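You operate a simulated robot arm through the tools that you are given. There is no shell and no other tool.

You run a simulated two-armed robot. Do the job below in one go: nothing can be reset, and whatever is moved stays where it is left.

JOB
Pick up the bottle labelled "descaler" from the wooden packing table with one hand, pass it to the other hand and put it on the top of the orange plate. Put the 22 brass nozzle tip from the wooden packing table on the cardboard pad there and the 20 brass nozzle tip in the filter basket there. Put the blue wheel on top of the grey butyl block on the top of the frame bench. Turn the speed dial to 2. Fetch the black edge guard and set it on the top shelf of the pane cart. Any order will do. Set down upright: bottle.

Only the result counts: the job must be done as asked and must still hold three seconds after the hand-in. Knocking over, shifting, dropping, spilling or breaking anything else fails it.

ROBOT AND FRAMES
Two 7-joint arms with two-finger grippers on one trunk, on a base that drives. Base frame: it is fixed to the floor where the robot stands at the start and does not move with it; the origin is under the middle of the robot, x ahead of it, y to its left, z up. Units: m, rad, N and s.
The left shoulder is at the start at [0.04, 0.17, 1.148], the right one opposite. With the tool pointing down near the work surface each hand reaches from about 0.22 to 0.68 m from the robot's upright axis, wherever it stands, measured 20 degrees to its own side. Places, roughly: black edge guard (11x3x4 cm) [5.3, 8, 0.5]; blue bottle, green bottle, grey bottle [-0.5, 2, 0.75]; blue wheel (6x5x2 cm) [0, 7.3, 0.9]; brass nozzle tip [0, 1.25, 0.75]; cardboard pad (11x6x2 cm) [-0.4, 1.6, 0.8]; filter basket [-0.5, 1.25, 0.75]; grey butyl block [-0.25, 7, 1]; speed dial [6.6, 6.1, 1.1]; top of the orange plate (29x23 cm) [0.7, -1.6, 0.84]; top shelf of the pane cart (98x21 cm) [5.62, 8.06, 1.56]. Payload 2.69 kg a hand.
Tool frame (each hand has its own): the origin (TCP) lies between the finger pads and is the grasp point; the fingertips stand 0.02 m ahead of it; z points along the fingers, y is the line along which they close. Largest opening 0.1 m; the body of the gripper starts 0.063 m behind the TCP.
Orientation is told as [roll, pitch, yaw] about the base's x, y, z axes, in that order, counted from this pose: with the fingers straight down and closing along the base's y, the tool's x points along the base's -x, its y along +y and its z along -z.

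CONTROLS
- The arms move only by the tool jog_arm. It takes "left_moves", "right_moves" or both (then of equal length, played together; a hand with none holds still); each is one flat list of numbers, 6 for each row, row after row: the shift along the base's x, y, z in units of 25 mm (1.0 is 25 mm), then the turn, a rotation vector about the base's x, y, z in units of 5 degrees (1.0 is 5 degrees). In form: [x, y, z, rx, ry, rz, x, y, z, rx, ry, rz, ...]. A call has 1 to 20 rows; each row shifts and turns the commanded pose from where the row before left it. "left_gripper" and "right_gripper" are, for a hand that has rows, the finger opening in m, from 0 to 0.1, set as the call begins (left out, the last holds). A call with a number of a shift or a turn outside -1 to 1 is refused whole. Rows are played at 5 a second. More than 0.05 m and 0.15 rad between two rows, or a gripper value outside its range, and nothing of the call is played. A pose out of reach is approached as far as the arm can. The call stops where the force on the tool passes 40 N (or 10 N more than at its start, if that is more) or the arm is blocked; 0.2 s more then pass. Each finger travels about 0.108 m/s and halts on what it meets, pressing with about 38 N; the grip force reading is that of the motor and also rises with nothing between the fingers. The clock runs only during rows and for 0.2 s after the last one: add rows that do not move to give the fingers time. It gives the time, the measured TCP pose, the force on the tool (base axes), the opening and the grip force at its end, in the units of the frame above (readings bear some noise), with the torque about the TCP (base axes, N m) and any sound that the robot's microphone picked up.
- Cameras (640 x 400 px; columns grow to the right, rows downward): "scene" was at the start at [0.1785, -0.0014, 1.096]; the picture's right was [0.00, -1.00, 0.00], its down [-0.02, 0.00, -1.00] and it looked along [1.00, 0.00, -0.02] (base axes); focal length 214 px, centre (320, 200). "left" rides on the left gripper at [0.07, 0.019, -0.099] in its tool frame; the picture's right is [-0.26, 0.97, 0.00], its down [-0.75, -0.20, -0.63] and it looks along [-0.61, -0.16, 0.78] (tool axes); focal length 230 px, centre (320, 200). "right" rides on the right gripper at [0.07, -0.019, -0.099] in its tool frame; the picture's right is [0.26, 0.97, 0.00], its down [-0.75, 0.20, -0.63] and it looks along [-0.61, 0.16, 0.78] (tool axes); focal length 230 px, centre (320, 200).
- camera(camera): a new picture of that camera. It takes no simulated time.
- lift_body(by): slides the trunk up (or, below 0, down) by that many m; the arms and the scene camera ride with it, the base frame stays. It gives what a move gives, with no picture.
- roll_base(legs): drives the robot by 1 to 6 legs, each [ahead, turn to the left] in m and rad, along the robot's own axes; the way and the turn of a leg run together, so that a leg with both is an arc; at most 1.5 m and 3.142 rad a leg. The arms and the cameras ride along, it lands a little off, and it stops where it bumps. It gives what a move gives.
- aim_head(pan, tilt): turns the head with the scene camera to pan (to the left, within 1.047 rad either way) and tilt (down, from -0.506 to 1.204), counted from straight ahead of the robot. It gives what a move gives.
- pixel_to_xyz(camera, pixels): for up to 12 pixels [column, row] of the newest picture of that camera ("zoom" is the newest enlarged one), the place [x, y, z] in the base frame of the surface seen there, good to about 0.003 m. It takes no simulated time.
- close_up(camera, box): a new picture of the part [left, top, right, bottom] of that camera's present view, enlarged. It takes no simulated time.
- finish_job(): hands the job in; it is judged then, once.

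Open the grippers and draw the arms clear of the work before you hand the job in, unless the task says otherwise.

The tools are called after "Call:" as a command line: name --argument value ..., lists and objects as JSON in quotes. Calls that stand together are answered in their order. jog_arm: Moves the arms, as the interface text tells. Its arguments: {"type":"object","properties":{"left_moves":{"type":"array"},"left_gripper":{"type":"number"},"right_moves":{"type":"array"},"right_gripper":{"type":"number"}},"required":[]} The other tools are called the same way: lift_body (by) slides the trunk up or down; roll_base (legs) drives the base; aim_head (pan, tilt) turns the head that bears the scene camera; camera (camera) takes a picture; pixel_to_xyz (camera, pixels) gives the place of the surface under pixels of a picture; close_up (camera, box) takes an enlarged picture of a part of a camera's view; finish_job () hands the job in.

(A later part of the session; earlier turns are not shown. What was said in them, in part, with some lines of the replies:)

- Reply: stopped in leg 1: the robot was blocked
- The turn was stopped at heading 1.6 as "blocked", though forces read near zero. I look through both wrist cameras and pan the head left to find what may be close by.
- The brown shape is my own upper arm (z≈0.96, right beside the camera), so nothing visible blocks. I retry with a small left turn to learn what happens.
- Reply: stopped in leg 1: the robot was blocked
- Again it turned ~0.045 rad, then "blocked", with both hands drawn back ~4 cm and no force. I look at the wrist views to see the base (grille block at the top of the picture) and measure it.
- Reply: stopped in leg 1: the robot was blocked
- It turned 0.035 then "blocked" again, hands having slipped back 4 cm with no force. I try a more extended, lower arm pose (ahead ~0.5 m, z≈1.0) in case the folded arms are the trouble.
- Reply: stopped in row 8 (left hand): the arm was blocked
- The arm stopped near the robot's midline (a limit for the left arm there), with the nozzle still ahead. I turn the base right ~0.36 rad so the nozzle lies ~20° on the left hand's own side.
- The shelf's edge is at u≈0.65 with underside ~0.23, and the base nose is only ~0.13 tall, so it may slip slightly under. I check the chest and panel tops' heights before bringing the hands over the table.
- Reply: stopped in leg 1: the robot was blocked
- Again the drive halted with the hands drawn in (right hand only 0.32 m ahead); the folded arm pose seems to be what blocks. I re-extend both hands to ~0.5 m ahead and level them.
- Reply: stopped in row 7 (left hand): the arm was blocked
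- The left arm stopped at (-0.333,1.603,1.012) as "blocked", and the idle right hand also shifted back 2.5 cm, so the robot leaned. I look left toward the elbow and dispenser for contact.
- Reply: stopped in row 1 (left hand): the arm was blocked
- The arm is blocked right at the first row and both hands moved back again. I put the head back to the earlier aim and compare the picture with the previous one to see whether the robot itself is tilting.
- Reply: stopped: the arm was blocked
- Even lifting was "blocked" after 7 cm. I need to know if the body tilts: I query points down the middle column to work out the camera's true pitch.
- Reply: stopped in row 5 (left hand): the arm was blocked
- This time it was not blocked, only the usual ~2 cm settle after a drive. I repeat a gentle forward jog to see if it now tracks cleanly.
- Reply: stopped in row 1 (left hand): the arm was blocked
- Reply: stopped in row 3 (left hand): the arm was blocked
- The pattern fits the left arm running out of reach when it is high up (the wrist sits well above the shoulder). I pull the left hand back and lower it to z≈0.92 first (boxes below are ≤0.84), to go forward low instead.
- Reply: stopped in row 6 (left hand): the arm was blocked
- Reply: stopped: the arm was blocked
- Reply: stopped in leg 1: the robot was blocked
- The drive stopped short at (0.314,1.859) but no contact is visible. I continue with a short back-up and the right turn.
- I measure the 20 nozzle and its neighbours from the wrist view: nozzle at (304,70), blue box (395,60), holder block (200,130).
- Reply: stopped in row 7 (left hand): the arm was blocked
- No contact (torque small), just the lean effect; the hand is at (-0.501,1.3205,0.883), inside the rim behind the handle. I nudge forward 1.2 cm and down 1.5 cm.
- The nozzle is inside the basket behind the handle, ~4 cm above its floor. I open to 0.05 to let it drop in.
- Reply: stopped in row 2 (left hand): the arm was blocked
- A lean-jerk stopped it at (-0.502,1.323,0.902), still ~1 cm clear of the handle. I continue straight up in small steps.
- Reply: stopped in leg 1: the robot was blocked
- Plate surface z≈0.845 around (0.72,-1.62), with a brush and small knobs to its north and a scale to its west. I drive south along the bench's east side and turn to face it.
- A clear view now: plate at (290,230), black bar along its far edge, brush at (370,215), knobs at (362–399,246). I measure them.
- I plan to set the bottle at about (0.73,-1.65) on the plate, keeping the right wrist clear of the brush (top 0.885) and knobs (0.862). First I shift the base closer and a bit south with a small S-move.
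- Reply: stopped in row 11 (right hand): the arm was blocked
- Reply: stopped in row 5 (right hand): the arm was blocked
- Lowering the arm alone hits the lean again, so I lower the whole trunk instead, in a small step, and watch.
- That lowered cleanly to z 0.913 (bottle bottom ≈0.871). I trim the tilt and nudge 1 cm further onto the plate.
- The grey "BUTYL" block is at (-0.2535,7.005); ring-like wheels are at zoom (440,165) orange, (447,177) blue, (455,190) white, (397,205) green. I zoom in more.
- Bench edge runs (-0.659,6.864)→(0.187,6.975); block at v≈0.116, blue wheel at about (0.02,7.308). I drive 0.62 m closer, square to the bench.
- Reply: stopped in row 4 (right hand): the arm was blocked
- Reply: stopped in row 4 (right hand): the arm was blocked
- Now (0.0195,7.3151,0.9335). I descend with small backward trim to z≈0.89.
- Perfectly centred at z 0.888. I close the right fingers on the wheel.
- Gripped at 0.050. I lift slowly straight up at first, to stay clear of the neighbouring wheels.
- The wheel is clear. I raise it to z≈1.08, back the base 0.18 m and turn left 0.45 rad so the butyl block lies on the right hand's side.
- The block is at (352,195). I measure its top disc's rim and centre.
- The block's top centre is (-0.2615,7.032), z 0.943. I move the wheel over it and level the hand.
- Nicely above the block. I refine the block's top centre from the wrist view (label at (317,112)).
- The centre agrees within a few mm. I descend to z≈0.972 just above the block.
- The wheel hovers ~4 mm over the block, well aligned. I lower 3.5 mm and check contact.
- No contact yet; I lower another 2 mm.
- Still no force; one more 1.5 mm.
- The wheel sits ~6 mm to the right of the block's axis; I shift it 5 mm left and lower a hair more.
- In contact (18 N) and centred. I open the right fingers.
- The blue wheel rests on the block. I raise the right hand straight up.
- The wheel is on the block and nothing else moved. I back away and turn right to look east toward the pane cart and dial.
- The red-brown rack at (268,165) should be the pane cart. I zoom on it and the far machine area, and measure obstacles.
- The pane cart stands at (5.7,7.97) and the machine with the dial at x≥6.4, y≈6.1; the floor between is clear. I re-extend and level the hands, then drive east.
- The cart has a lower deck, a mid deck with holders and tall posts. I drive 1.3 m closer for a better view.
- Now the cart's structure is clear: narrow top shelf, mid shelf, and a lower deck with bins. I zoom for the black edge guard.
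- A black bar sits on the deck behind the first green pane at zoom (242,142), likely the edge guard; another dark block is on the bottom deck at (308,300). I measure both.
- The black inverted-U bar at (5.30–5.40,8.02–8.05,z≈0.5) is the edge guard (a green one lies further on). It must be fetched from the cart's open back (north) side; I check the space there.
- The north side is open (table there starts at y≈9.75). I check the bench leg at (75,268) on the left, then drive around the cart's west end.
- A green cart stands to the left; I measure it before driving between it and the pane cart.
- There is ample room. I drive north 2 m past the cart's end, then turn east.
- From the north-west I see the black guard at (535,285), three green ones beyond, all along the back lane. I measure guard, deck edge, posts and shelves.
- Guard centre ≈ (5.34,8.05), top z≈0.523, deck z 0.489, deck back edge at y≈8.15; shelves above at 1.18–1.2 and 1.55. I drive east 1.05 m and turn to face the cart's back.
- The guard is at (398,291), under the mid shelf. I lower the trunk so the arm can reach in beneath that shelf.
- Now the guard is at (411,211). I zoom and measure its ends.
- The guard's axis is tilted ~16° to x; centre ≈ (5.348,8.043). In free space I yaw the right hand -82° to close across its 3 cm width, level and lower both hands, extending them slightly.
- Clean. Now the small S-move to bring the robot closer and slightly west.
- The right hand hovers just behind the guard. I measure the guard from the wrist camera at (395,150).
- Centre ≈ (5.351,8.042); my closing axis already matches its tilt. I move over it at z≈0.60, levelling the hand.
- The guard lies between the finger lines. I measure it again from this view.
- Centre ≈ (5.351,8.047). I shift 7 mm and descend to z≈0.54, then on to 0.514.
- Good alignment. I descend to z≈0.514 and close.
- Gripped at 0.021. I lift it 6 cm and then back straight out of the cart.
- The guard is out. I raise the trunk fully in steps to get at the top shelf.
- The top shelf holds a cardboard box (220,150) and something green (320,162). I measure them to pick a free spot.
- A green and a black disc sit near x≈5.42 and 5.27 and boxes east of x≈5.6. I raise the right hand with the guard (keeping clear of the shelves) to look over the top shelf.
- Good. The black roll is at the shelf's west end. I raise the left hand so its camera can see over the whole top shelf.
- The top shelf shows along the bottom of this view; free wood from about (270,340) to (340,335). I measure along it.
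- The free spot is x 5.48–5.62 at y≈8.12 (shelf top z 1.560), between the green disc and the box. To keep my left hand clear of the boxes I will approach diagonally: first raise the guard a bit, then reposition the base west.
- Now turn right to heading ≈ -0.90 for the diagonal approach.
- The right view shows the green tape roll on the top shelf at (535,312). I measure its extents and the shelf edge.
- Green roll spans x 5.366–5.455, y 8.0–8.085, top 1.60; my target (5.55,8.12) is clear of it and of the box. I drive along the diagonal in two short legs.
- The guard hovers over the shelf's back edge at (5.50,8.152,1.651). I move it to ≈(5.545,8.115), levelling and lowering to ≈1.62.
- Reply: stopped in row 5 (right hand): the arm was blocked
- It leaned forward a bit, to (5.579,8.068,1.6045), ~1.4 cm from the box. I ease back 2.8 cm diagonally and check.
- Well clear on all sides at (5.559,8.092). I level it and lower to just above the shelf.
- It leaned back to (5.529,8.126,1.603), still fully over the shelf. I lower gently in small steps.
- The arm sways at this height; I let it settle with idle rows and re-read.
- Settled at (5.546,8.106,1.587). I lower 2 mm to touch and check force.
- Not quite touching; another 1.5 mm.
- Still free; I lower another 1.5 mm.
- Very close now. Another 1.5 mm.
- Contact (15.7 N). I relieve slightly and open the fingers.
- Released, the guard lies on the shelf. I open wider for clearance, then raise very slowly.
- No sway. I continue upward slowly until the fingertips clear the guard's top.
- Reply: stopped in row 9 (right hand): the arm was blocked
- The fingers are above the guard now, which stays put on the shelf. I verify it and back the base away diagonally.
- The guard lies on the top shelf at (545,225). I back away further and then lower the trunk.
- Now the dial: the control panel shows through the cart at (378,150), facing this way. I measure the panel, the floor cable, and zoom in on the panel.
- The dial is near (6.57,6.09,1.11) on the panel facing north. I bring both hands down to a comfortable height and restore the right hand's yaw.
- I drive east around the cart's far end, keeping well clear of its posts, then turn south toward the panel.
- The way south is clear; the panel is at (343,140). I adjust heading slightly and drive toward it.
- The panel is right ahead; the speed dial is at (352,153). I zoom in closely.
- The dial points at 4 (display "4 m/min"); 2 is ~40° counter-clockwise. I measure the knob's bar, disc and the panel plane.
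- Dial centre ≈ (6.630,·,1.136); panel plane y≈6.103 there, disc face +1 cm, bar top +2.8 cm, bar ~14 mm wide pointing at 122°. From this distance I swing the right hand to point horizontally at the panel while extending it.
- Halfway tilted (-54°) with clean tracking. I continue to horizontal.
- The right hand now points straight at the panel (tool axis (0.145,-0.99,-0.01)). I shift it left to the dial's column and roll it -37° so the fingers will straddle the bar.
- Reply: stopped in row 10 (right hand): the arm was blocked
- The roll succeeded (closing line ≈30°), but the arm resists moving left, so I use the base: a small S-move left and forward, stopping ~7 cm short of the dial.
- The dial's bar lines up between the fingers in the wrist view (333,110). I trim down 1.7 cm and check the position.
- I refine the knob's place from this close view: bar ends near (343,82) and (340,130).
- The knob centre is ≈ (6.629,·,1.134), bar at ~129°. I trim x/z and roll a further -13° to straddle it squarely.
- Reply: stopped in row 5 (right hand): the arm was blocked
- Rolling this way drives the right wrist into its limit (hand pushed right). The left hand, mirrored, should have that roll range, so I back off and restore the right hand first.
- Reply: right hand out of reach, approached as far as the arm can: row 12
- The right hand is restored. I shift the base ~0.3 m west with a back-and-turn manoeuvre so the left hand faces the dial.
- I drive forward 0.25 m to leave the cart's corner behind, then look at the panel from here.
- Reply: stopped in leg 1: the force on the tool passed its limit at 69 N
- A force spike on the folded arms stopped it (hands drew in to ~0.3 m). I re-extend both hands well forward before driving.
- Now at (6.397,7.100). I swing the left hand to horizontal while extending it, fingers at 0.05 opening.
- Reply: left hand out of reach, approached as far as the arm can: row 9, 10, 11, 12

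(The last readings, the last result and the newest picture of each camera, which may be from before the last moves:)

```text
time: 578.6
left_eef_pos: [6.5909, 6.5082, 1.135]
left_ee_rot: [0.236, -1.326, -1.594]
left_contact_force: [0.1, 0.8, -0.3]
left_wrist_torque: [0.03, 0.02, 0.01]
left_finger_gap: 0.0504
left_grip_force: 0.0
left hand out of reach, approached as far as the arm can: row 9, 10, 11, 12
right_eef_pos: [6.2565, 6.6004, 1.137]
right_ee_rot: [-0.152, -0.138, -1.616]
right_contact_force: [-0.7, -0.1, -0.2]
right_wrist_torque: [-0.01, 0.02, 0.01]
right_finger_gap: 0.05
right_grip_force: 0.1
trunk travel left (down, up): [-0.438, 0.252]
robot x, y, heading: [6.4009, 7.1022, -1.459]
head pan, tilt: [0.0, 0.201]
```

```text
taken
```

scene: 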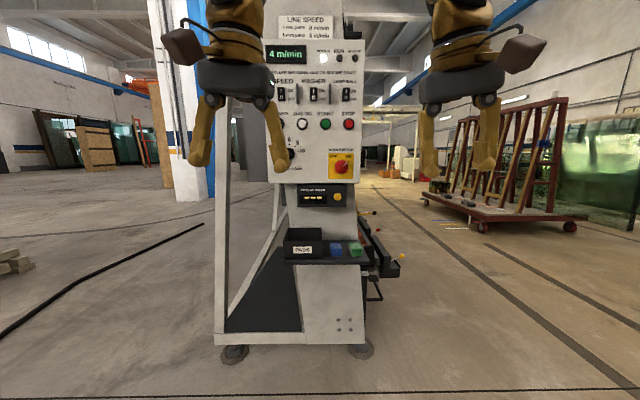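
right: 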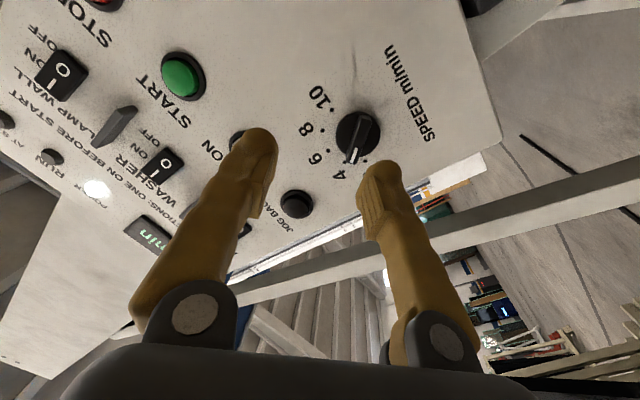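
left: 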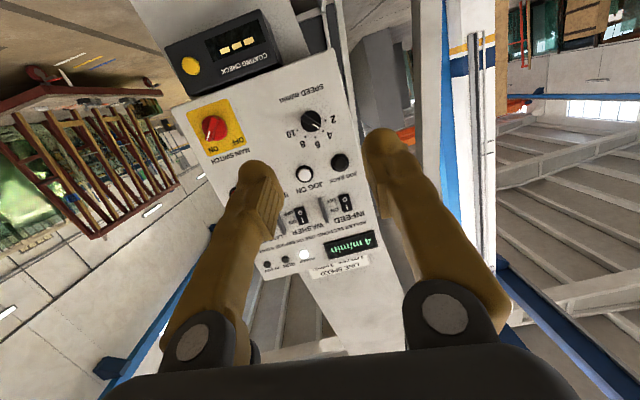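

The left hand is at -76° pitch. I finish levelling it to horizontal, square its yaw to the panel and roll it -39°.

Call:
jog_arm --left_moves '[0, -0.2, 0, -0.893, -0.104, -0.34, 0, -0.2, 0, -0.893, -0.104, -0.34, 0, -0.2, 0, -0.893, -0.104, -0.34, 0, 0, 0, -0.127, 0.966, 0, 0, 0, 0, -0.127, 0.966, 0, 0, 0, 0, -0.127, 0.966, 0, 0, 0, 0, -0.127, 0.966, 0, 0, 0, 0, -0.127, 0.966, 0, 0, 0, 0, -0.127, 0.966, 0, 0, 0, 0, -0.127, 0.966, 0, 0, 0, 0, -0.127, 0.966, 0, 0, 0, 0, 0, 0, 0]'

Call:
camera --camera "left"

```text
time: 581.2
left_eef_pos: [6.5507, 6.4884, 1.1657]
left_ee_rot: [-1.551, -0.936, 0.12]
left_contact_force: [0.4, -0.2, 0.7]
left_wrist_torque: [0.0, -0.01, 0.0]
left_finger_gap: 0.05
left_grip_force: 0.2
left hand out of reach, approached as far as the arm can: row 7, 8, 9, 10, 11
right_eef_pos: [6.2568, 6.6006, 1.137]
right_ee_rot: [-0.151, -0.139, -1.616]
right_contact_force: [0.4, 0.0, 0.2]
right_wrist_torque: [0.0, 0.04, -0.01]
right_finger_gap: 0.0502
right_grip_force: 0.1
trunk travel left (down, up): [-0.438, 0.252]
robot x, y, heading: [6.3986, 7.1043, -1.456]
head pan, tilt: [0.0, 0.201]
```

```text
taken
```

left: 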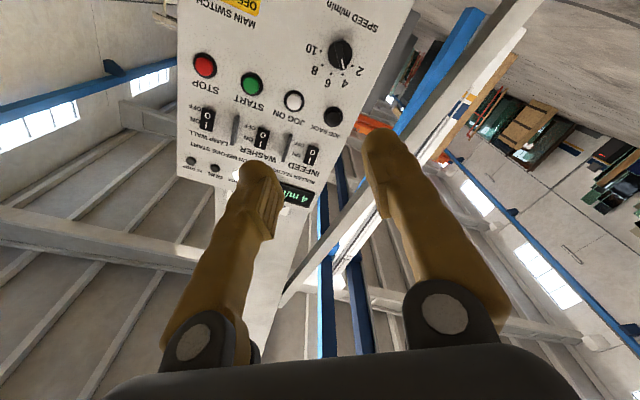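

The left hand reaches the orientation only at its limit, so turning further by grip isn't feasible. Instead I'll use a closed gripper, unrolled, as a pusher: pressing down on the bar's left end turns the dial counter-clockwise from 4 toward 2. I roll the left hand back and close it.

Call:
jog_arm --left_moves '[0.1, 0, 0, 0.122, -0.892, -0.011, 0.1, 0, 0, 0.122, -0.892, -0.011, 0.1, 0, 0, 0.122, -0.892, -0.011, 0.1, 0, 0, 0.122, -0.892, -0.011, 0.1, 0, 0, 0.122, -0.892, -0.011, 0.1, 0, 0, 0.122, -0.892, -0.011, 0.1, 0, 0, 0.122, -0.892, -0.011, 0.1, 0, 0, 0.122, -0.892, -0.011, 0, 0, 0, 0, 0, 0, 0, 0, 0, 0, 0, 0]' --left_gripper 0.0

Call:
camera --camera "left"

```text
time: 583.4
left_eef_pos: [6.5695, 6.4872, 1.1652]
left_ee_rot: [-0.571, -1.558, -0.876]
left_contact_force: [0.1, 0.0, 0.5]
left_wrist_torque: [0.02, -0.04, -0.03]
left_finger_gap: 0.0001
left_grip_force: 29.6
right_eef_pos: [6.2562, 6.6011, 1.1369]
right_ee_rot: [-0.15, -0.138, -1.615]
right_contact_force: [0.1, 0.4, 0.6]
right_wrist_torque: [0.0, -0.01, -0.01]
right_finger_gap: 0.0501
right_grip_force: 0.1
trunk travel left (down, up): [-0.438, 0.252]
robot x, y, heading: [6.399, 7.1004, -1.452]
head pan, tilt: [0.0, 0.201]
```

```text
taken
```

left: 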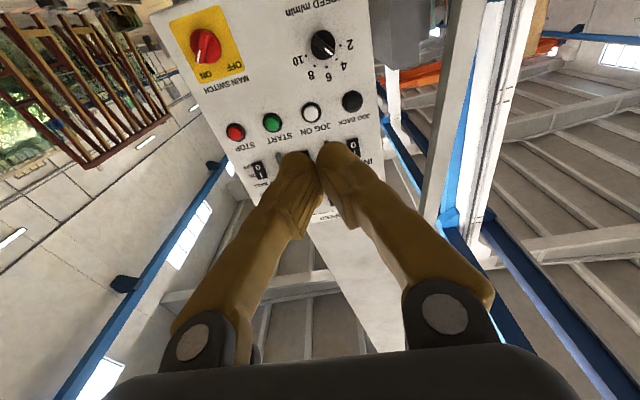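

The closed left gripper now points at the panel (axis (0.12,-0.99,-0.01)). I drive 0.30 m closer, leaving ~5 cm.

Call:
roll_base --legs '[[0.15, 0], [0.15, 0]]'

Call:
camera --camera "left"

Call:
camera --camera "scene"

```text
time: 585.7
left_eef_pos: [6.6056, 6.1943, 1.1669]
left_ee_rot: [-0.682, -1.558, -0.76]
left_contact_force: [0.6, 0.4, 0.2]
left_wrist_torque: [0.01, 0.0, 0.0]
left_finger_gap: 0.0002
left_grip_force: 29.7
right_eef_pos: [6.2919, 6.3037, 1.1373]
right_ee_rot: [-0.15, -0.14, -1.611]
right_contact_force: [-0.2, 0.9, 0.6]
right_wrist_torque: [-0.04, 0.0, 0.01]
right_finger_gap: 0.0496
right_grip_force: 0.0
trunk travel left (down, up): [-0.438, 0.252]
robot x, y, heading: [6.4319, 6.8058, -1.454]
head pan, tilt: [0.0, 0.201]
```

```text
taken
```

left: 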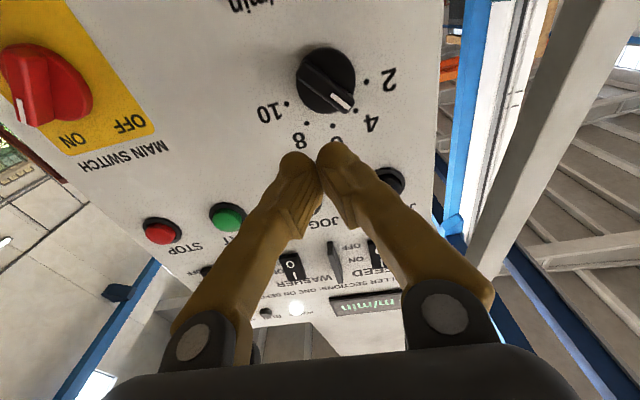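

```text
taken
```

scene: 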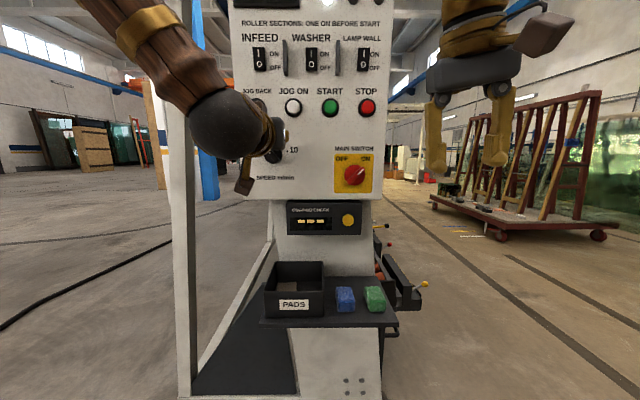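

The dial shows at (325,80) in the left view, its pointer end at (347,103), just "below" my fingertips (world-up). I measure it precisely.

Call:
pixel_to_xyz --camera "left" --pixels '[[325, 80], [346, 103], [305, 65], [337, 95], [350, 72], [300, 90], [366, 82], [306, 124], [362, 111], [310, 165]]'

Call:
close_up --camera "left" --box '[270, 30, 420, 180]'

```text
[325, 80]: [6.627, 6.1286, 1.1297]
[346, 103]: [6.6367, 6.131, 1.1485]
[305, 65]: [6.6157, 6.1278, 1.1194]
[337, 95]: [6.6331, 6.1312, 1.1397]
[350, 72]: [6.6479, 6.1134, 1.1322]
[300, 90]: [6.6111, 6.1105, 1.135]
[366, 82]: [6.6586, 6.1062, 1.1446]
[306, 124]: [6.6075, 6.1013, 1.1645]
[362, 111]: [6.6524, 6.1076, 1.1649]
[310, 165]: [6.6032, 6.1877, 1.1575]
```

```text
2.67 times, centred on (345, 105) of left
```

zoom: 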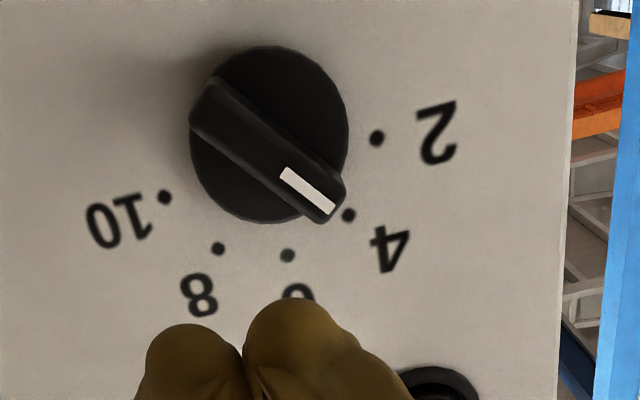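

Using the five dots, 4 lies at ~130° and 2 at ~171° around the centre (6.627,1.134). I move the closed fingertips above the bar's left end: x≈6.639, z≈1.178.

Call:
jog_arm --left_moves '[0.33, 0.04, 0.11, 0, 0, 0, 0.33, 0.04, 0.11, 0, 0, 0, 0.33, 0.04, 0.11, 0, 0, 0, 0.33, 0.04, 0.11, 0, 0, 0, 0, 0, 0, 0, 0, 0, 0, 0, 0, 0, 0, 0]'

Call:
camera --camera "left"

```text
time: 587.1
left_eef_pos: [6.6364, 6.2148, 1.1863]
left_ee_rot: [-2.349, -1.563, 0.908]
left_contact_force: [0.4, -0.4, -0.5]
left_wrist_torque: [-0.02, -0.03, 0.01]
left_finger_gap: 0.0
left_grip_force: 29.0
right_eef_pos: [6.2896, 6.3217, 1.1438]
right_ee_rot: [-0.151, -0.153, -1.611]
right_contact_force: [0.2, 0.5, 0.1]
right_wrist_torque: [0.0, -0.02, 0.01]
right_finger_gap: 0.0503
right_grip_force: 0.2
trunk travel left (down, up): [-0.438, 0.252]
robot x, y, heading: [6.4335, 6.8044, -1.453]
head pan, tilt: [0.0, 0.201]
```

```text
taken
```

left: 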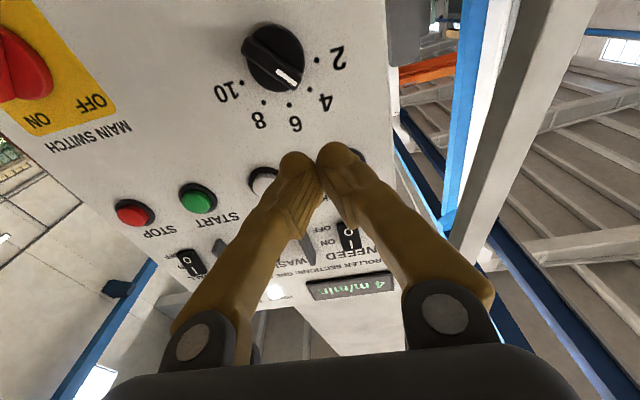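

Aligned above the bar's left end (6.636,·,1.186). I test a gentle forward jog of 3 cm toward the panel.

Call:
jog_arm --left_moves '[0.04, -0.3, -0.05, 0, 0, 0, 0.04, -0.3, -0.05, 0, 0, 0, 0.04, -0.3, -0.05, 0, 0, 0, 0.04, -0.3, -0.05, 0, 0, 0, 0, 0, 0, 0, 0, 0, 0, 0, 0, 0, 0, 0]'

```text
time: 588.5
left_eef_pos: [6.6415, 6.1845, 1.1817]
left_ee_rot: [-2.339, -1.563, 0.897]
left_contact_force: [0.1, 0.5, 0.0]
left_wrist_torque: [0.01, 0.02, -0.03]
left_finger_gap: 0.0
left_grip_force: 29.8
right_eef_pos: [6.2907, 6.3222, 1.1445]
right_ee_rot: [-0.152, -0.154, -1.613]
right_contact_force: [-0.2, 0.5, 0.3]
right_wrist_torque: [-0.01, 0.0, 0.01]
right_finger_gap: 0.05
right_grip_force: 0.1
trunk travel left (down, up): [-0.438, 0.252]
robot x, y, heading: [6.4322, 6.8061, -1.454]
head pan, tilt: [0.0, 0.201]
```

It tracks perfectly. I continue forward 4.5 cm to y≈6.139.

Call:
jog_arm --left_moves '[0.02, -0.4, -0.02, 0, 0, 0, 0.02, -0.4, -0.02, 0, 0, 0, 0.02, -0.4, -0.02, 0, 0, 0, 0.02, -0.4, -0.02, 0, 0, 0, 0, -0.2, 0, 0, 0, 0, 0, 0, 0, 0, 0, 0]'

Call:
camera --camera "left"

Call:
camera --camera "scene"

```text
time: 589.9
left_eef_pos: [6.643, 6.1409, 1.1795]
left_ee_rot: [-2.281, -1.561, 0.84]
left_contact_force: [0.2, -0.1, 0.1]
left_wrist_torque: [0.0, 0.02, -0.01]
left_finger_gap: 0.0
left_grip_force: 29.7
right_eef_pos: [6.2906, 6.3215, 1.1443]
right_ee_rot: [-0.151, -0.155, -1.611]
right_contact_force: [-0.4, 1.0, -0.9]
right_wrist_torque: [0.01, 0.0, 0.02]
right_finger_gap: 0.0499
right_grip_force: 0.0
trunk travel left (down, up): [-0.438, 0.252]
robot x, y, heading: [6.4336, 6.8055, -1.447]
head pan, tilt: [0.0, 0.201]
```

```text
taken
```

left: 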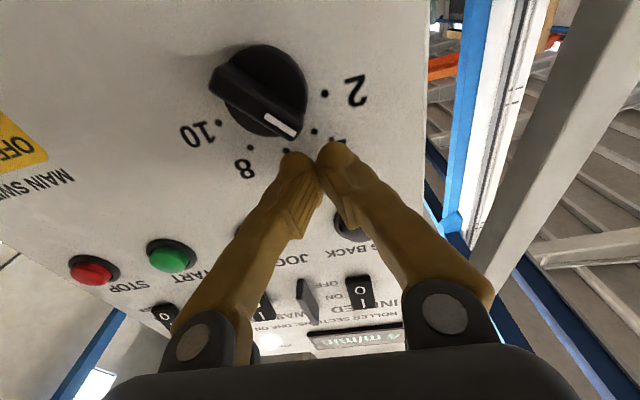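

```text
taken
```

scene: 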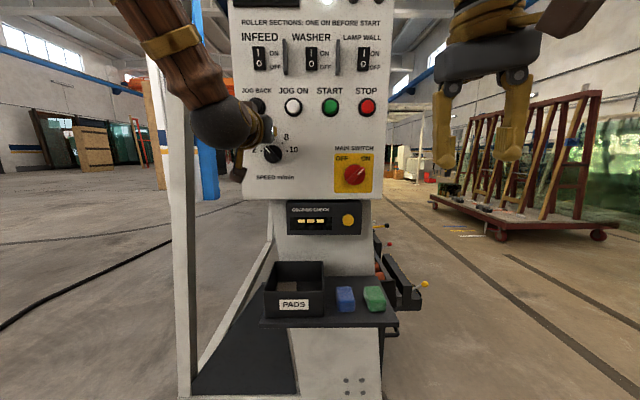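

The closed tips are just above the bar's left end. I press down in small steps, first to z≈1.165.

Call:
jog_arm --left_moves '[0, 0, -0.2, 0, 0, 0, 0, 0, -0.2, 0, 0, 0, 0, 0, -0.2, 0, 0, 0, 0, 0, 0, 0, 0, 0]'

Call:
close_up --camera "left" --box '[170, 20, 420, 180]'

```text
time: 590.9
left_eef_pos: [6.6423, 6.1405, 1.1606]
left_ee_rot: [-1.284, -1.565, -0.161]
left_contact_force: [-0.1, 0.7, -0.1]
left_wrist_torque: [0.0, -0.01, 0.02]
left_finger_gap: 0.0003
left_grip_force: 29.5
right_eef_pos: [6.2903, 6.3211, 1.1435]
right_ee_rot: [-0.151, -0.154, -1.612]
right_contact_force: [0.4, -0.4, 0.2]
right_wrist_torque: [0.02, -0.01, 0.01]
right_finger_gap: 0.0501
right_grip_force: 0.0
trunk travel left (down, up): [-0.438, 0.252]
robot x, y, heading: [6.4298, 6.8073, -1.453]
head pan, tilt: [0.0, 0.201]
```

```text
2.50 times, centred on (295, 100) of left
```

zoom: 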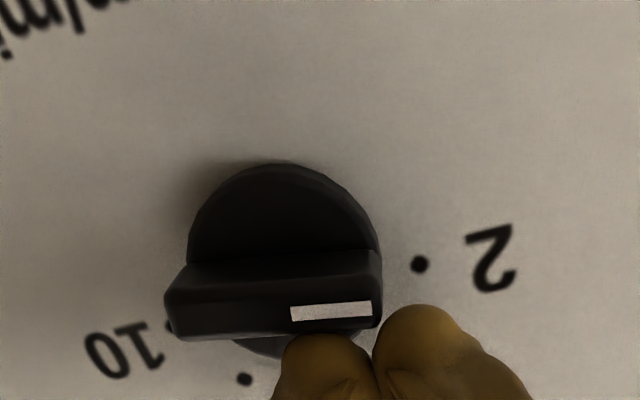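

The dial has swung round: its pointer now lies toward 2. I check the display by tilting the head up.

Call:
aim_head --pan 0.1 --tilt -0.15

Call:
camera --camera "scene"

Call:
close_up --camera "scene" --box '[220, 40, 420, 260]'

```text
time: 591.8
left_eef_pos: [6.6429, 6.1401, 1.1638]
left_ee_rot: [-2.317, -1.563, 0.877]
left_contact_force: [-1.3, -0.2, -1.5]
left_wrist_torque: [-0.02, -0.01, 0.05]
left_finger_gap: 0.0001
left_grip_force: 29.5
right_eef_pos: [6.2913, 6.3214, 1.1429]
right_ee_rot: [-0.15, -0.153, -1.613]
right_contact_force: [-0.8, 0.6, 0.0]
right_wrist_torque: [-0.02, 0.01, 0.03]
right_finger_gap: 0.05
right_grip_force: 0.0
trunk travel left (down, up): [-0.438, 0.252]
robot x, y, heading: [6.4331, 6.8092, -1.452]
head pan, tilt: [0.099, -0.15]
```

```text
taken
```

scene: 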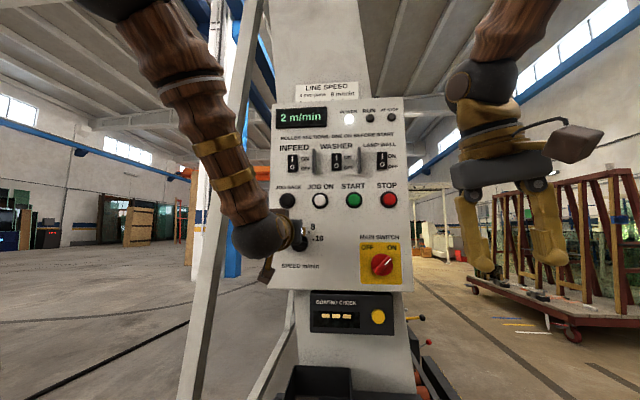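

```text
1.82 times, centred on (320, 150) of scene
```

zoom: 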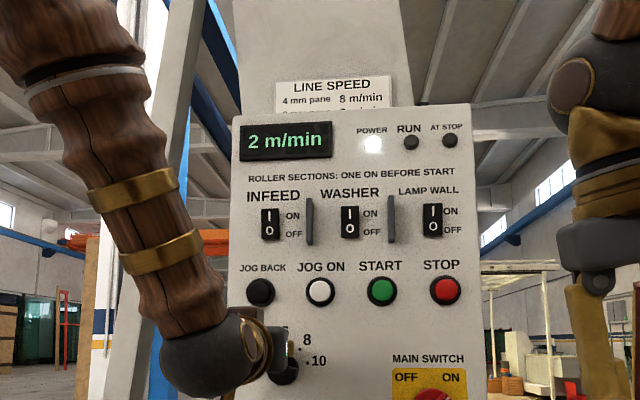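

The display now reads "2 m/min". I lift the fingertips a centimetre off the knob and then draw straight back from the panel.

Call:
jog_arm --left_moves '[0, 0, 0.2, 0, 0, 0, 0, 0, 0.2, 0, 0, 0, 0, 0.3, 0, 0, 0, 0, 0, 0.4, 0, 0, 0, 0, 0, 0.5, 0, 0, 0, 0, 0, 0.6, 0, 0, 0, 0, 0, 0.6, 0, 0, 0, 0, 0, 0, 0, 0, 0, 0]'

Call:
camera --camera "left"

Call:
close_up --camera "scene" --box '[220, 40, 420, 260]'

```text
time: 593.6
left_eef_pos: [6.6423, 6.2013, 1.1749]
left_ee_rot: [-2.324, -1.562, 0.881]
left_contact_force: [-0.7, 0.7, 0.7]
left_wrist_torque: [0.01, -0.03, -0.01]
left_finger_gap: 0.0
left_grip_force: 29.5
right_eef_pos: [6.2912, 6.3209, 1.1434]
right_ee_rot: [-0.149, -0.155, -1.612]
right_contact_force: [0.1, 0.2, 0.5]
right_wrist_torque: [0.0, 0.01, -0.02]
right_finger_gap: 0.0502
right_grip_force: 0.1
trunk travel left (down, up): [-0.438, 0.252]
robot x, y, heading: [6.4301, 6.8063, -1.454]
head pan, tilt: [0.099, -0.15]
```

```text
taken
```

left: 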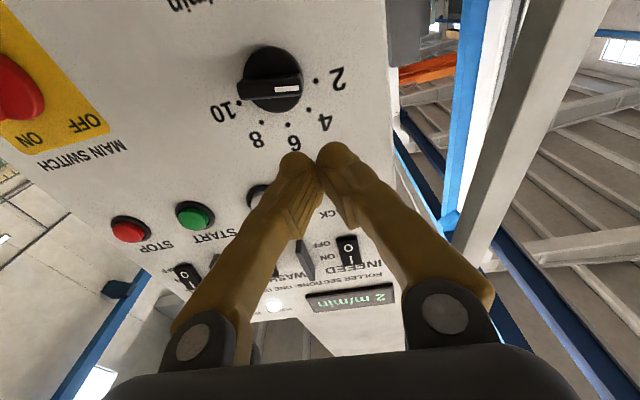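

```text
1.82 times, centred on (320, 150) of scene
```

zoom: 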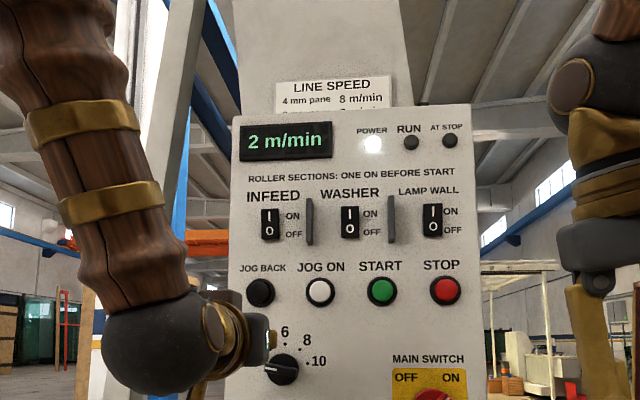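

The display stays at 2 m/min. I zoom on the dial to verify the pointer's alignment with the 2 mark.

Call:
close_up --camera "left" --box '[220, 30, 370, 150]'

Call:
pixel_to_xyz --camera "left" --pixels '[[248, 92], [298, 88], [316, 80], [240, 102], [290, 124], [272, 72], [273, 88]]'

```text
3.33 times, centred on (295, 90) of left
```

zoom: 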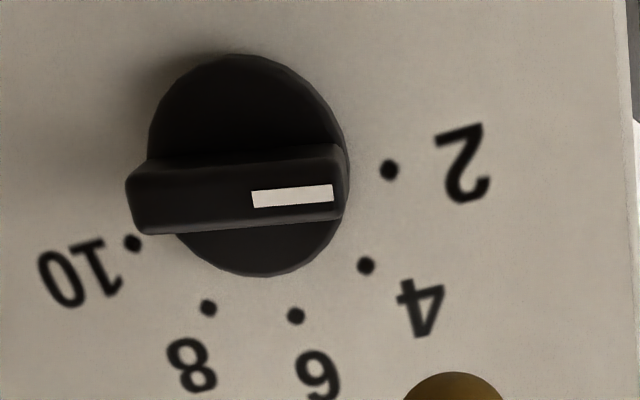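

```text
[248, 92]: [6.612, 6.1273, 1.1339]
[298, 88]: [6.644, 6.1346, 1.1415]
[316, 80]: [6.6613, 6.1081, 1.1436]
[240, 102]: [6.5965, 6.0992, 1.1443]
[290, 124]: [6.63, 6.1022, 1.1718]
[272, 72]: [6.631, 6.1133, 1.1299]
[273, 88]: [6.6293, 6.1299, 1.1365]
```

The pointer lies at ≈170°, on the 2 mark. I back off 0.2 m and restore the left hand to its default pose, opening the gripper.

Call:
roll_base --legs '[[-0.1, 0], [-0.12, 0]]'

Call:
jog_arm --left_moves '[0, 0.3, 0, 0.99, 0.117, 0, 0, 0.3, 0, 0.99, 0.117, 0, 0, 0.3, 0, 0.99, 0.117, 0, 0, 0.3, 0, 0.99, 0.117, 0, 0, 0.3, 0, 0.99, 0.117, 0, 0, 0.3, 0, 0.99, 0.117, 0, 0, 0.3, 0, 0.99, 0.117, 0, 0, 0.3, 0, 0.99, 0.117, 0, 0, 0.3, 0, 0.99, 0.117, 0, 0, 0.3, 0, 0.99, 0.117, 0, 0, 0.2, 0, 0.99, 0.117, 0, 0, 0.2, 0, 0.99, 0.117, 0, 0, 0, 0, 0.99, 0.117, 0, 0, 0, 0, 0.99, 0.117, 0, 0, 0, 0, 0.99, 0.117, 0, 0, 0, 0, 0.99, 0.117, 0, 0, 0, 0, 0.99, 0.117, 0, 0, 0, 0, 0, 0, 0]' --left_gripper 0.08

Call:
camera --camera "scene"

```text
time: 595.6
left_eef_pos: [6.6158, 6.421, 1.175]
left_ee_rot: [-2.443, -1.56, 1.0]
left_contact_force: [0.0, 1.0, 0.5]
left_wrist_torque: [0.02, 0.0, 0.01]
left_finger_gap: 0.0
left_grip_force: 29.8
right_eef_pos: [6.2639, 6.5428, 1.1445]
right_ee_rot: [-0.15, -0.154, -1.612]
right_contact_force: [0.2, 1.1, -0.8]
right_wrist_torque: [-0.05, 0.02, 0.01]
right_finger_gap: 0.05
right_grip_force: 0.1
trunk travel left (down, up): [-0.438, 0.252]
robot x, y, heading: [6.4034, 7.0247, -1.451]
head pan, tilt: [0.099, -0.15]
```

```text
time: 599.4
left_eef_pos: [6.6129, 6.5228, 1.1852]
left_ee_rot: [0.007, -0.113, -1.449]
left_contact_force: [0.4, 0.6, 0.4]
left_wrist_torque: [-0.02, 0.03, -0.03]
left_finger_gap: 0.0802
left_grip_force: 0.1
right_eef_pos: [6.2618, 6.5593, 1.1506]
right_ee_rot: [-0.149, -0.172, -1.615]
right_contact_force: [-0.3, -0.3, 0.1]
right_wrist_torque: [0.01, -0.02, 0.01]
right_finger_gap: 0.0501
right_grip_force: 0.1
trunk travel left (down, up): [-0.438, 0.252]
robot x, y, heading: [6.407, 7.027, -1.454]
head pan, tilt: [0.099, -0.15]
```

```text
taken
```

scene: 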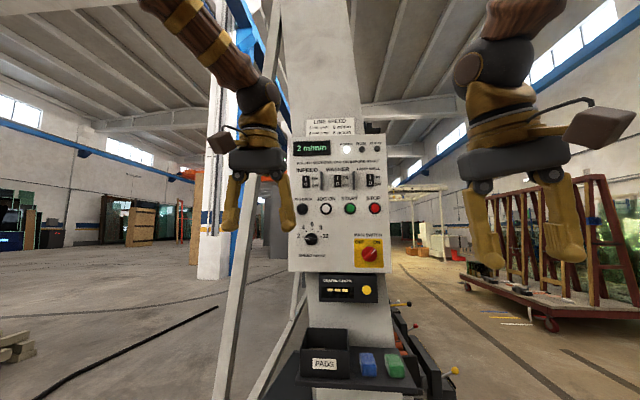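

The work is done; I verify the pane cart wasn't disturbed. I re-extend hands slightly and turn right to view it from a distance.

Call:
jog_arm --left_moves '[-0.1, -0.3, -0.2, 0, 0, 0, -0.1, -0.3, -0.2, 0, 0, 0, 0, 0, 0, 0, 0, 0]' --right_moves '[0, -0.3, -0.2, 0.3, 0, 0, 0, -0.3, -0.2, 0.3, 0, 0, 0, 0, 0, 0, 0, 0]'

Call:
roll_base --legs '[[0, -0.8], [0, -0.8]]'

Call:
roll_base --legs '[[1.2, 0]]'

```text
time: 600.2
left_eef_pos: [6.6076, 6.5075, 1.1738]
left_ee_rot: [0.009, -0.113, -1.445]
left_contact_force: [0.0, 0.3, 0.6]
left_wrist_torque: [-0.04, 0.0, 0.02]
left_finger_gap: 0.0801
left_grip_force: 0.1
right_eef_pos: [6.2611, 6.5454, 1.141]
right_ee_rot: [-0.151, -0.119, -1.614]
right_contact_force: [0.0, 0.2, -0.1]
right_wrist_torque: [0.01, -0.02, -0.01]
right_finger_gap: 0.0498
right_grip_force: 0.1
trunk travel left (down, up): [-0.438, 0.252]
robot x, y, heading: [6.4089, 7.0227, -1.451]
head pan, tilt: [0.099, -0.15]
```

```text
time: 601.0
left_eef_pos: [6.59, 6.5441, 1.1945]
left_ee_rot: [0.006, -0.15, -1.473]
left_contact_force: [-1.6, 0.7, 0.1]
left_wrist_torque: [-0.12, -0.05, 0.01]
left_finger_gap: 0.08
left_grip_force: 0.0
right_eef_pos: [6.2436, 6.5906, 1.1558]
right_ee_rot: [-0.14, -0.15, -1.64]
right_contact_force: [-0.2, 1.4, 0.8]
right_wrist_torque: [-0.06, -0.01, 0.02]
right_finger_gap: 0.0502
right_grip_force: 0.0
trunk travel left (down, up): [-0.438, 0.252]
robot x, y, heading: [6.4067, 7.0273, -1.479]
head pan, tilt: [0.099, -0.15]
stopped in leg 1: the robot was blocked; the commanded pose is now the measured one
```

```text
time: 603.9
left_eef_pos: [6.6252, 6.177, 1.205]
left_ee_rot: [0.005, -0.142, -1.459]
left_contact_force: [-0.1, 1.8, 1.1]
left_wrist_torque: [-0.08, 0.02, 0.01]
left_finger_gap: 0.0802
left_grip_force: 0.1
right_eef_pos: [6.2822, 6.2133, 1.1632]
right_ee_rot: [-0.139, -0.167, -1.636]
right_contact_force: [0.1, 0.2, 0.1]
right_wrist_torque: [-0.05, -0.01, 0.03]
right_finger_gap: 0.0498
right_grip_force: 0.0
trunk travel left (down, up): [-0.438, 0.252]
robot x, y, heading: [6.4444, 6.6159, -1.481]
head pan, tilt: [0.099, -0.15]
stopped in leg 1: the force on the tool passed its limit at 160 N (the readings are from after the stop); the commanded pose is now the measured one
```

The turn got blocked and the following drive ran the left hand into the panel (160 N). I stop and look at the panel at once.

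Call:
camera --camera "scene"

Call:
camera --camera "left"

```text
taken
```

scene: 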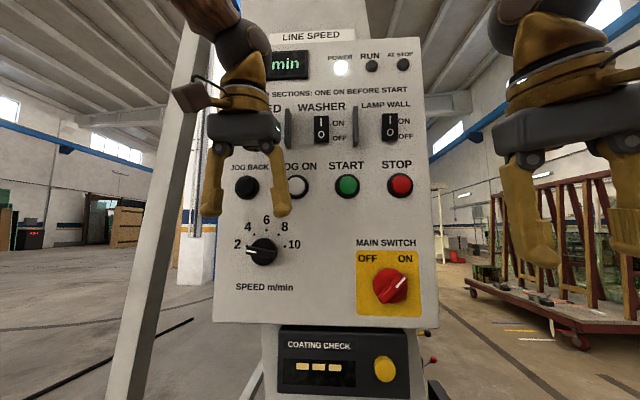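

```text
taken
```

left: 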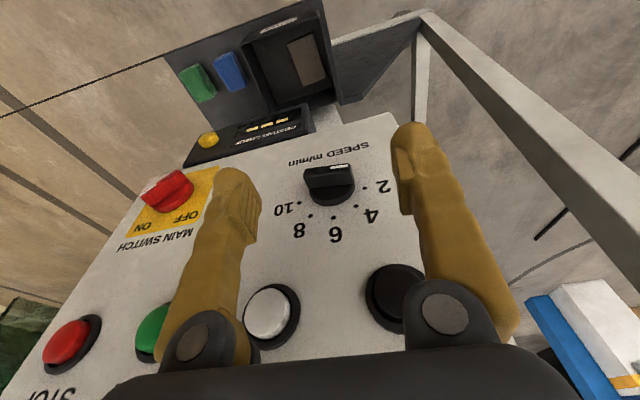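

The dial still points at 2 and lamps look unchanged. I back straight away from the panel in small legs.

Call:
roll_base --legs '[[-0.08, 0]]'

Call:
roll_base --legs '[[-0.15, 0], [-0.15, 0]]'

Call:
camera --camera "scene"

Call:
close_up --camera "scene" --box '[260, 110, 420, 290]'

```text
time: 604.9
left_eef_pos: [6.6186, 6.2383, 1.198]
left_ee_rot: [0.008, -0.127, -1.457]
left_contact_force: [-0.7, 1.7, 0.3]
left_wrist_torque: [-0.11, -0.01, 0.03]
left_finger_gap: 0.0798
left_grip_force: 0.0
right_eef_pos: [6.2741, 6.2733, 1.1602]
right_ee_rot: [-0.14, -0.163, -1.635]
right_contact_force: [0.0, 1.5, 0.7]
right_wrist_torque: [-0.15, 0.0, 0.04]
right_finger_gap: 0.0501
right_grip_force: 0.0
trunk travel left (down, up): [-0.438, 0.252]
robot x, y, heading: [6.4325, 6.6938, -1.469]
head pan, tilt: [0.099, -0.15]
```

```text
time: 607.2
left_eef_pos: [6.5894, 6.5399, 1.2]
left_ee_rot: [0.006, -0.131, -1.457]
left_contact_force: [-0.3, 1.6, 0.2]
left_wrist_torque: [-0.1, -0.01, 0.0]
left_finger_gap: 0.0797
left_grip_force: 0.1
right_eef_pos: [6.2473, 6.577, 1.1621]
right_ee_rot: [-0.141, -0.164, -1.637]
right_contact_force: [0.5, 1.0, -0.2]
right_wrist_torque: [-0.06, 0.0, 0.0]
right_finger_gap: 0.0502
right_grip_force: 0.1
trunk travel left (down, up): [-0.438, 0.252]
robot x, y, heading: [6.4084, 6.9905, -1.47]
head pan, tilt: [0.099, -0.15]
```

```text
taken
```

scene: 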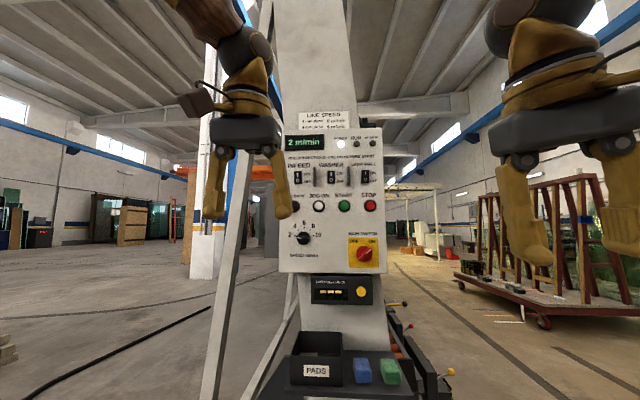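

```text
2.22 times, centred on (340, 200) of scene
```

zoom: 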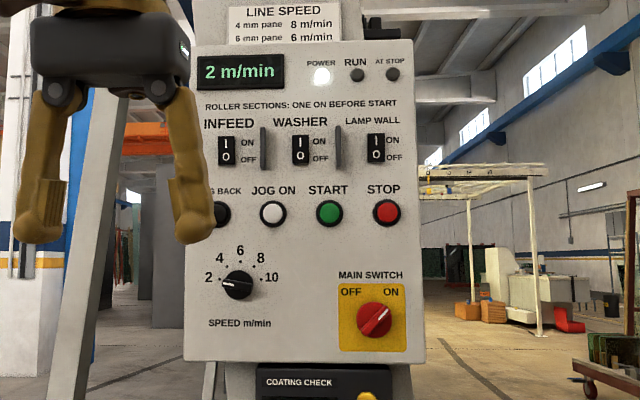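

The panel is intact: 2 m/min, rockers, lamps and main switch all as before. I re-extend the folded arms (forward space is ample here) and then try only the turn.

Call:
jog_arm --left_moves '[0.05, -0.5, -0.5, 0.3, 0.03, 0, 0.05, -0.5, -0.5, 0.3, 0.03, 0, 0.05, -0.5, -0.5, 0.3, 0.03, 0, 0, 0, -0.5, 0.3, 0.03, 0, 0, 0, -0.5, 0.2, 0, 0, 0, 0, 0, 0, 0, 0]' --right_moves '[0, -0.8, -0.4, 0.35, 0.03, 0, 0, -0.8, -0.4, 0.35, 0.03, 0, 0, -0.8, -0.4, 0.35, 0.03, 0, 0, -0.8, -0.4, 0.35, 0.03, 0, 0, -0.6, -0.4, 0.35, 0, 0, 0, 0, 0, 0, 0, 0]'

Call:
roll_base --legs '[[0, -0.5]]'

```text
time: 608.6
left_eef_pos: [6.5937, 6.508, 1.1377]
left_ee_rot: [0.013, -0.011, -1.457]
left_contact_force: [0.4, -1.4, -1.2]
left_wrist_torque: [0.12, 0.03, 0.01]
left_finger_gap: 0.0801
left_grip_force: 0.0
right_eef_pos: [6.2451, 6.4868, 1.1096]
right_ee_rot: [-0.161, -0.016, -1.632]
right_contact_force: [-0.2, -0.8, -1.5]
right_wrist_torque: [0.1, 0.02, -0.02]
right_finger_gap: 0.0498
right_grip_force: 0.1
trunk travel left (down, up): [-0.438, 0.252]
robot x, y, heading: [6.4049, 6.9899, -1.478]
head pan, tilt: [0.099, -0.15]
```

```text
time: 610.5
left_eef_pos: [6.3475, 6.4997, 1.147]
left_ee_rot: [0.012, -0.029, -1.957]
left_contact_force: [0.2, 0.2, -0.1]
left_wrist_torque: [-0.03, -0.02, -0.01]
left_finger_gap: 0.08
left_grip_force: 0.0
right_eef_pos: [6.0308, 6.6446, 1.1192]
right_ee_rot: [-0.158, -0.033, -2.135]
right_contact_force: [0.5, 0.4, 0.3]
right_wrist_torque: [0.02, -0.02, -0.01]
right_finger_gap: 0.0499
right_grip_force: 0.1
trunk travel left (down, up): [-0.438, 0.252]
robot x, y, heading: [6.4118, 6.9912, -1.973]
head pan, tilt: [0.099, -0.15]
```

The turn works now. I continue turning right to face west.

Call:
roll_base --legs '[[0, -0.9]]'

Call:
aim_head --pan -0.4 --tilt 0.1

Call:
camera --camera "scene"

```text
time: 613.2
left_eef_pos: [6.0054, 6.7331, 1.154]
left_ee_rot: [0.012, -0.045, -2.846]
left_contact_force: [-0.4, -0.3, 0.3]
left_wrist_torque: [0.03, 0.0, 0.0]
left_finger_gap: 0.0799
left_grip_force: 0.0
right_eef_pos: [5.92, 7.0715, 1.1262]
right_ee_rot: [-0.157, -0.05, -3.021]
right_contact_force: [0.0, 0.5, 0.1]
right_wrist_torque: [0.02, 0.01, 0.0]
right_finger_gap: 0.0502
right_grip_force: 0.0
trunk travel left (down, up): [-0.438, 0.252]
robot x, y, heading: [6.4154, 6.9835, -2.857]
head pan, tilt: [0.099, -0.15]
```

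```text
time: 614.2
left_eef_pos: [6.0222, 6.7389, 1.1593]
left_ee_rot: [0.01, -0.059, -2.845]
left_contact_force: [-0.5, 0.4, -0.5]
left_wrist_torque: [0.04, -0.04, 0.02]
left_finger_gap: 0.08
left_grip_force: 0.0
right_eef_pos: [5.9355, 7.076, 1.1339]
right_ee_rot: [-0.153, -0.064, -3.021]
right_contact_force: [-0.7, -0.4, -0.2]
right_wrist_torque: [0.01, -0.02, -0.04]
right_finger_gap: 0.0499
right_grip_force: 0.1
trunk travel left (down, up): [-0.438, 0.252]
robot x, y, heading: [6.414, 6.9837, -2.861]
head pan, tilt: [-0.4, 0.099]
```

```text
taken
```

scene: 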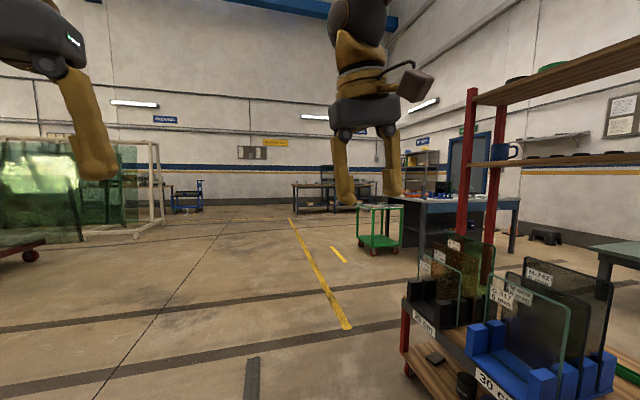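

The cart is on the right, rolls still on its top shelf. I pan further right to see the guard and measure the posts against earlier values.

Call:
pixel_to_xyz --camera "scene" --pixels '[[470, 120], [464, 220], [405, 365], [515, 79], [555, 66], [480, 160]]'

Call:
aim_head --pan -0.95 --tilt -0.1

Call:
camera --camera "scene"

```text
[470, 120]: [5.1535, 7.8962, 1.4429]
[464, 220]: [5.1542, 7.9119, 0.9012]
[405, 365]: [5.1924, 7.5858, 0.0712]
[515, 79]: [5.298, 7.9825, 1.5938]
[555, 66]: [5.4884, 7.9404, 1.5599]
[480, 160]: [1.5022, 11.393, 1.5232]
```

```text
time: 615.1
left_eef_pos: [6.0221, 6.7389, 1.1612]
left_ee_rot: [0.013, -0.06, -2.846]
left_contact_force: [-0.5, 0.0, -0.4]
left_wrist_torque: [0.02, 0.01, 0.0]
left_finger_gap: 0.08
left_grip_force: 0.2
right_eef_pos: [5.9358, 7.0771, 1.1333]
right_ee_rot: [-0.153, -0.064, -3.021]
right_contact_force: [0.1, 0.6, 0.3]
right_wrist_torque: [0.01, 0.0, 0.0]
right_finger_gap: 0.0501
right_grip_force: 0.1
trunk travel left (down, up): [-0.438, 0.252]
robot x, y, heading: [6.4136, 6.9817, -2.856]
head pan, tilt: [-0.949, -0.099]
```

```text
taken
```

scene: 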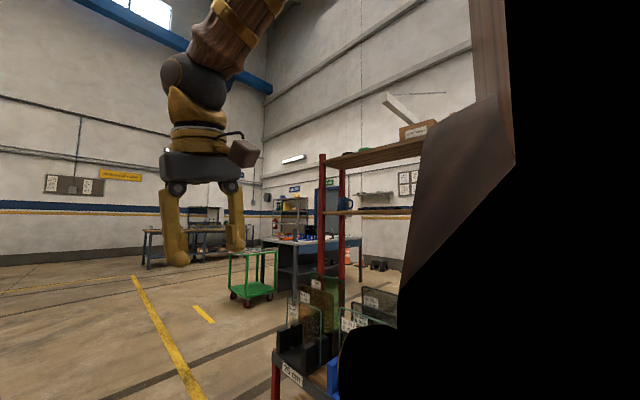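

The posts are where they were (5.15,7.90), so the cart is undisturbed. I drive a little west and raise the trunk to get a last look at the guard on the top shelf.

Call:
roll_base --legs '[[0.5, 0]]'

Call:
aim_head --pan -0.8 --tilt -0.1

Call:
lift_body --by 0.25

Call:
camera --camera "scene"

```text
time: 618.1
left_eef_pos: [5.5444, 6.5984, 1.1612]
left_ee_rot: [0.011, -0.058, -2.839]
left_contact_force: [-0.5, 0.5, -0.2]
left_wrist_torque: [-0.01, 0.0, 0.01]
left_finger_gap: 0.0801
left_grip_force: 0.1
right_eef_pos: [5.4557, 6.9352, 1.1329]
right_ee_rot: [-0.153, -0.063, -3.017]
right_contact_force: [-0.6, -0.3, -0.3]
right_wrist_torque: [-0.02, -0.03, -0.01]
right_finger_gap: 0.0501
right_grip_force: 0.2
trunk travel left (down, up): [-0.438, 0.252]
robot x, y, heading: [5.9344, 6.8432, -2.854]
head pan, tilt: [-0.949, -0.099]
```

```text
time: 618.8
left_eef_pos: [5.5664, 6.6029, 1.1688]
left_ee_rot: [0.013, -0.08, -2.838]
left_contact_force: [0.5, -0.5, -0.3]
left_wrist_torque: [-0.05, 0.04, -0.04]
left_finger_gap: 0.08
left_grip_force: 0.1
right_eef_pos: [5.4771, 6.9411, 1.1409]
right_ee_rot: [-0.149, -0.082, -3.019]
right_contact_force: [0.3, 1.2, 0.5]
right_wrist_torque: [-0.03, 0.1, 0.0]
right_finger_gap: 0.0499
right_grip_force: 0.0
trunk travel left (down, up): [-0.438, 0.252]
robot x, y, heading: [5.9335, 6.8448, -2.855]
head pan, tilt: [-0.799, -0.099]
```

```text
time: 621.4
left_eef_pos: [5.5616, 6.6022, 1.4177]
left_ee_rot: [0.013, -0.077, -2.839]
left_contact_force: [0.7, -0.5, -0.2]
left_wrist_torque: [-0.01, -0.01, 0.02]
left_finger_gap: 0.0797
left_grip_force: 0.0
right_eef_pos: [5.4742, 6.9406, 1.3883]
right_ee_rot: [-0.15, -0.078, -3.018]
right_contact_force: [0.3, 0.1, 0.0]
right_wrist_torque: [0.02, -0.02, -0.03]
right_finger_gap: 0.05
right_grip_force: 0.1
trunk travel left (down, up): [-0.688, 0.002]
robot x, y, heading: [5.9317, 6.8448, -2.856]
head pan, tilt: [-0.799, -0.099]
```

```text
taken
```

scene: 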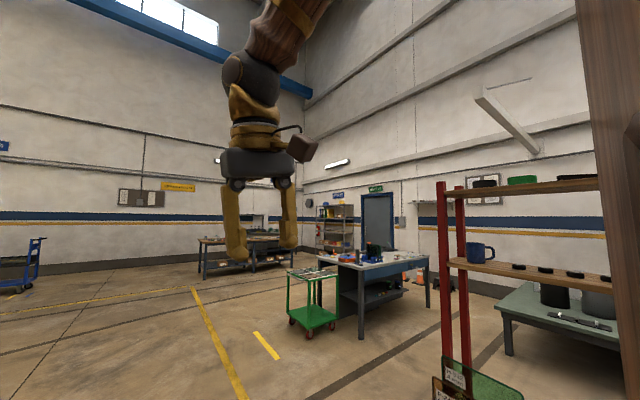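

I zoom on the top shelf at (520,180) to see the rolls and the black guard.

Call:
close_up --camera "scene" --box '[430, 150, 620, 230]'

Call:
pixel_to_xyz --camera "scene" --pixels '[[575, 177], [565, 177], [590, 177], [522, 180], [484, 183], [582, 178]]'

```text
3.37 times, centred on (525, 190) of scene
```

zoom: 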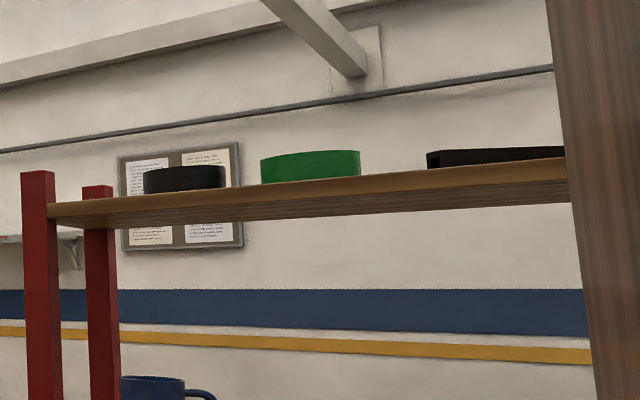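

```text
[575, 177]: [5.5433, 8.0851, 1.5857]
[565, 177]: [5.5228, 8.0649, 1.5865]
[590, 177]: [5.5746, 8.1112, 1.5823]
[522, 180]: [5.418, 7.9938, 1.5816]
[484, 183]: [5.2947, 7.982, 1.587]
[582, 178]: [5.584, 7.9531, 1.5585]
```

The black guard is on the top shelf at (5.52–5.58,8.06–8.11), beside the rolls. I open the right gripper fully as a last step, arms clear of everything.

Call:
jog_arm --left_moves '[0, 0, 0, 0, 0, 0, 0, 0, 0, 0, 0, 0, 0, 0, 0, 0, 0, 0]' --right_moves '[0, 0, 0, 0, 0, 0, 0, 0, 0, 0, 0, 0, 0, 0, 0, 0, 0, 0]' --left_gripper 0.1 --right_gripper 0.1

```text
time: 622.2
left_eef_pos: [5.5616, 6.6013, 1.4165]
left_ee_rot: [0.012, -0.077, -2.84]
left_contact_force: [0.4, -0.8, -0.7]
left_wrist_torque: [0.01, 0.01, -0.04]
left_finger_gap: 0.1002
left_grip_force: 0.0
right_eef_pos: [5.473, 6.9403, 1.3896]
right_ee_rot: [-0.149, -0.08, -3.018]
right_contact_force: [0.3, 0.4, 0.2]
right_wrist_torque: [-0.02, 0.0, 0.02]
right_finger_gap: 0.1
right_grip_force: 0.1
trunk travel left (down, up): [-0.688, 0.002]
robot x, y, heading: [5.937, 6.8408, -2.857]
head pan, tilt: [-0.799, -0.099]
```

All parts are done: the descaler on the orange plate, 22 on the pad, 20 in the basket, the blue wheel on the butyl block, the dial at 2 and the guard on the top shelf. Grippers are open and the arms clear, so I hand in the job.

Call:
finish_job

```text
The job is handed in.
```

I handed in the job with every part done. I checked each placement by camera at the time. After that, I only looked again at the dial and the edge guard.

- **Descaler bottle:** the green bottle carries the "descaler" label. The left hand picked it up, passed it to the right hand in mid-air, and it was set down upright on the orange plate.
- **22 nozzle tip:** it stands on the cardboard pad.
- **20 nozzle tip:** it is inside the filter basket.
- **Blue wheel:** it rests centred on top of the grey butyl block on the frame bench.
- **Speed dial:** it points at 2 and the panel display reads "2 m/min".
- **Black edge guard:** it lies on the top shelf of the pane cart, between the green tape roll and the cardboard box.

**Panel bump:** after setting the dial, I drove forward by mistake and the left hand hit the control panel at about 160 N. Afterwards the display still read 2 m/min. The switches and lamps looked unchanged, and I saw no damage.

**Near the cart:** the robot also came within a few centimetres of the pane cart while I was repositioning. The posts I measured afterwards were where they had been before.

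Both grippers are open and the arms are clear of the work.
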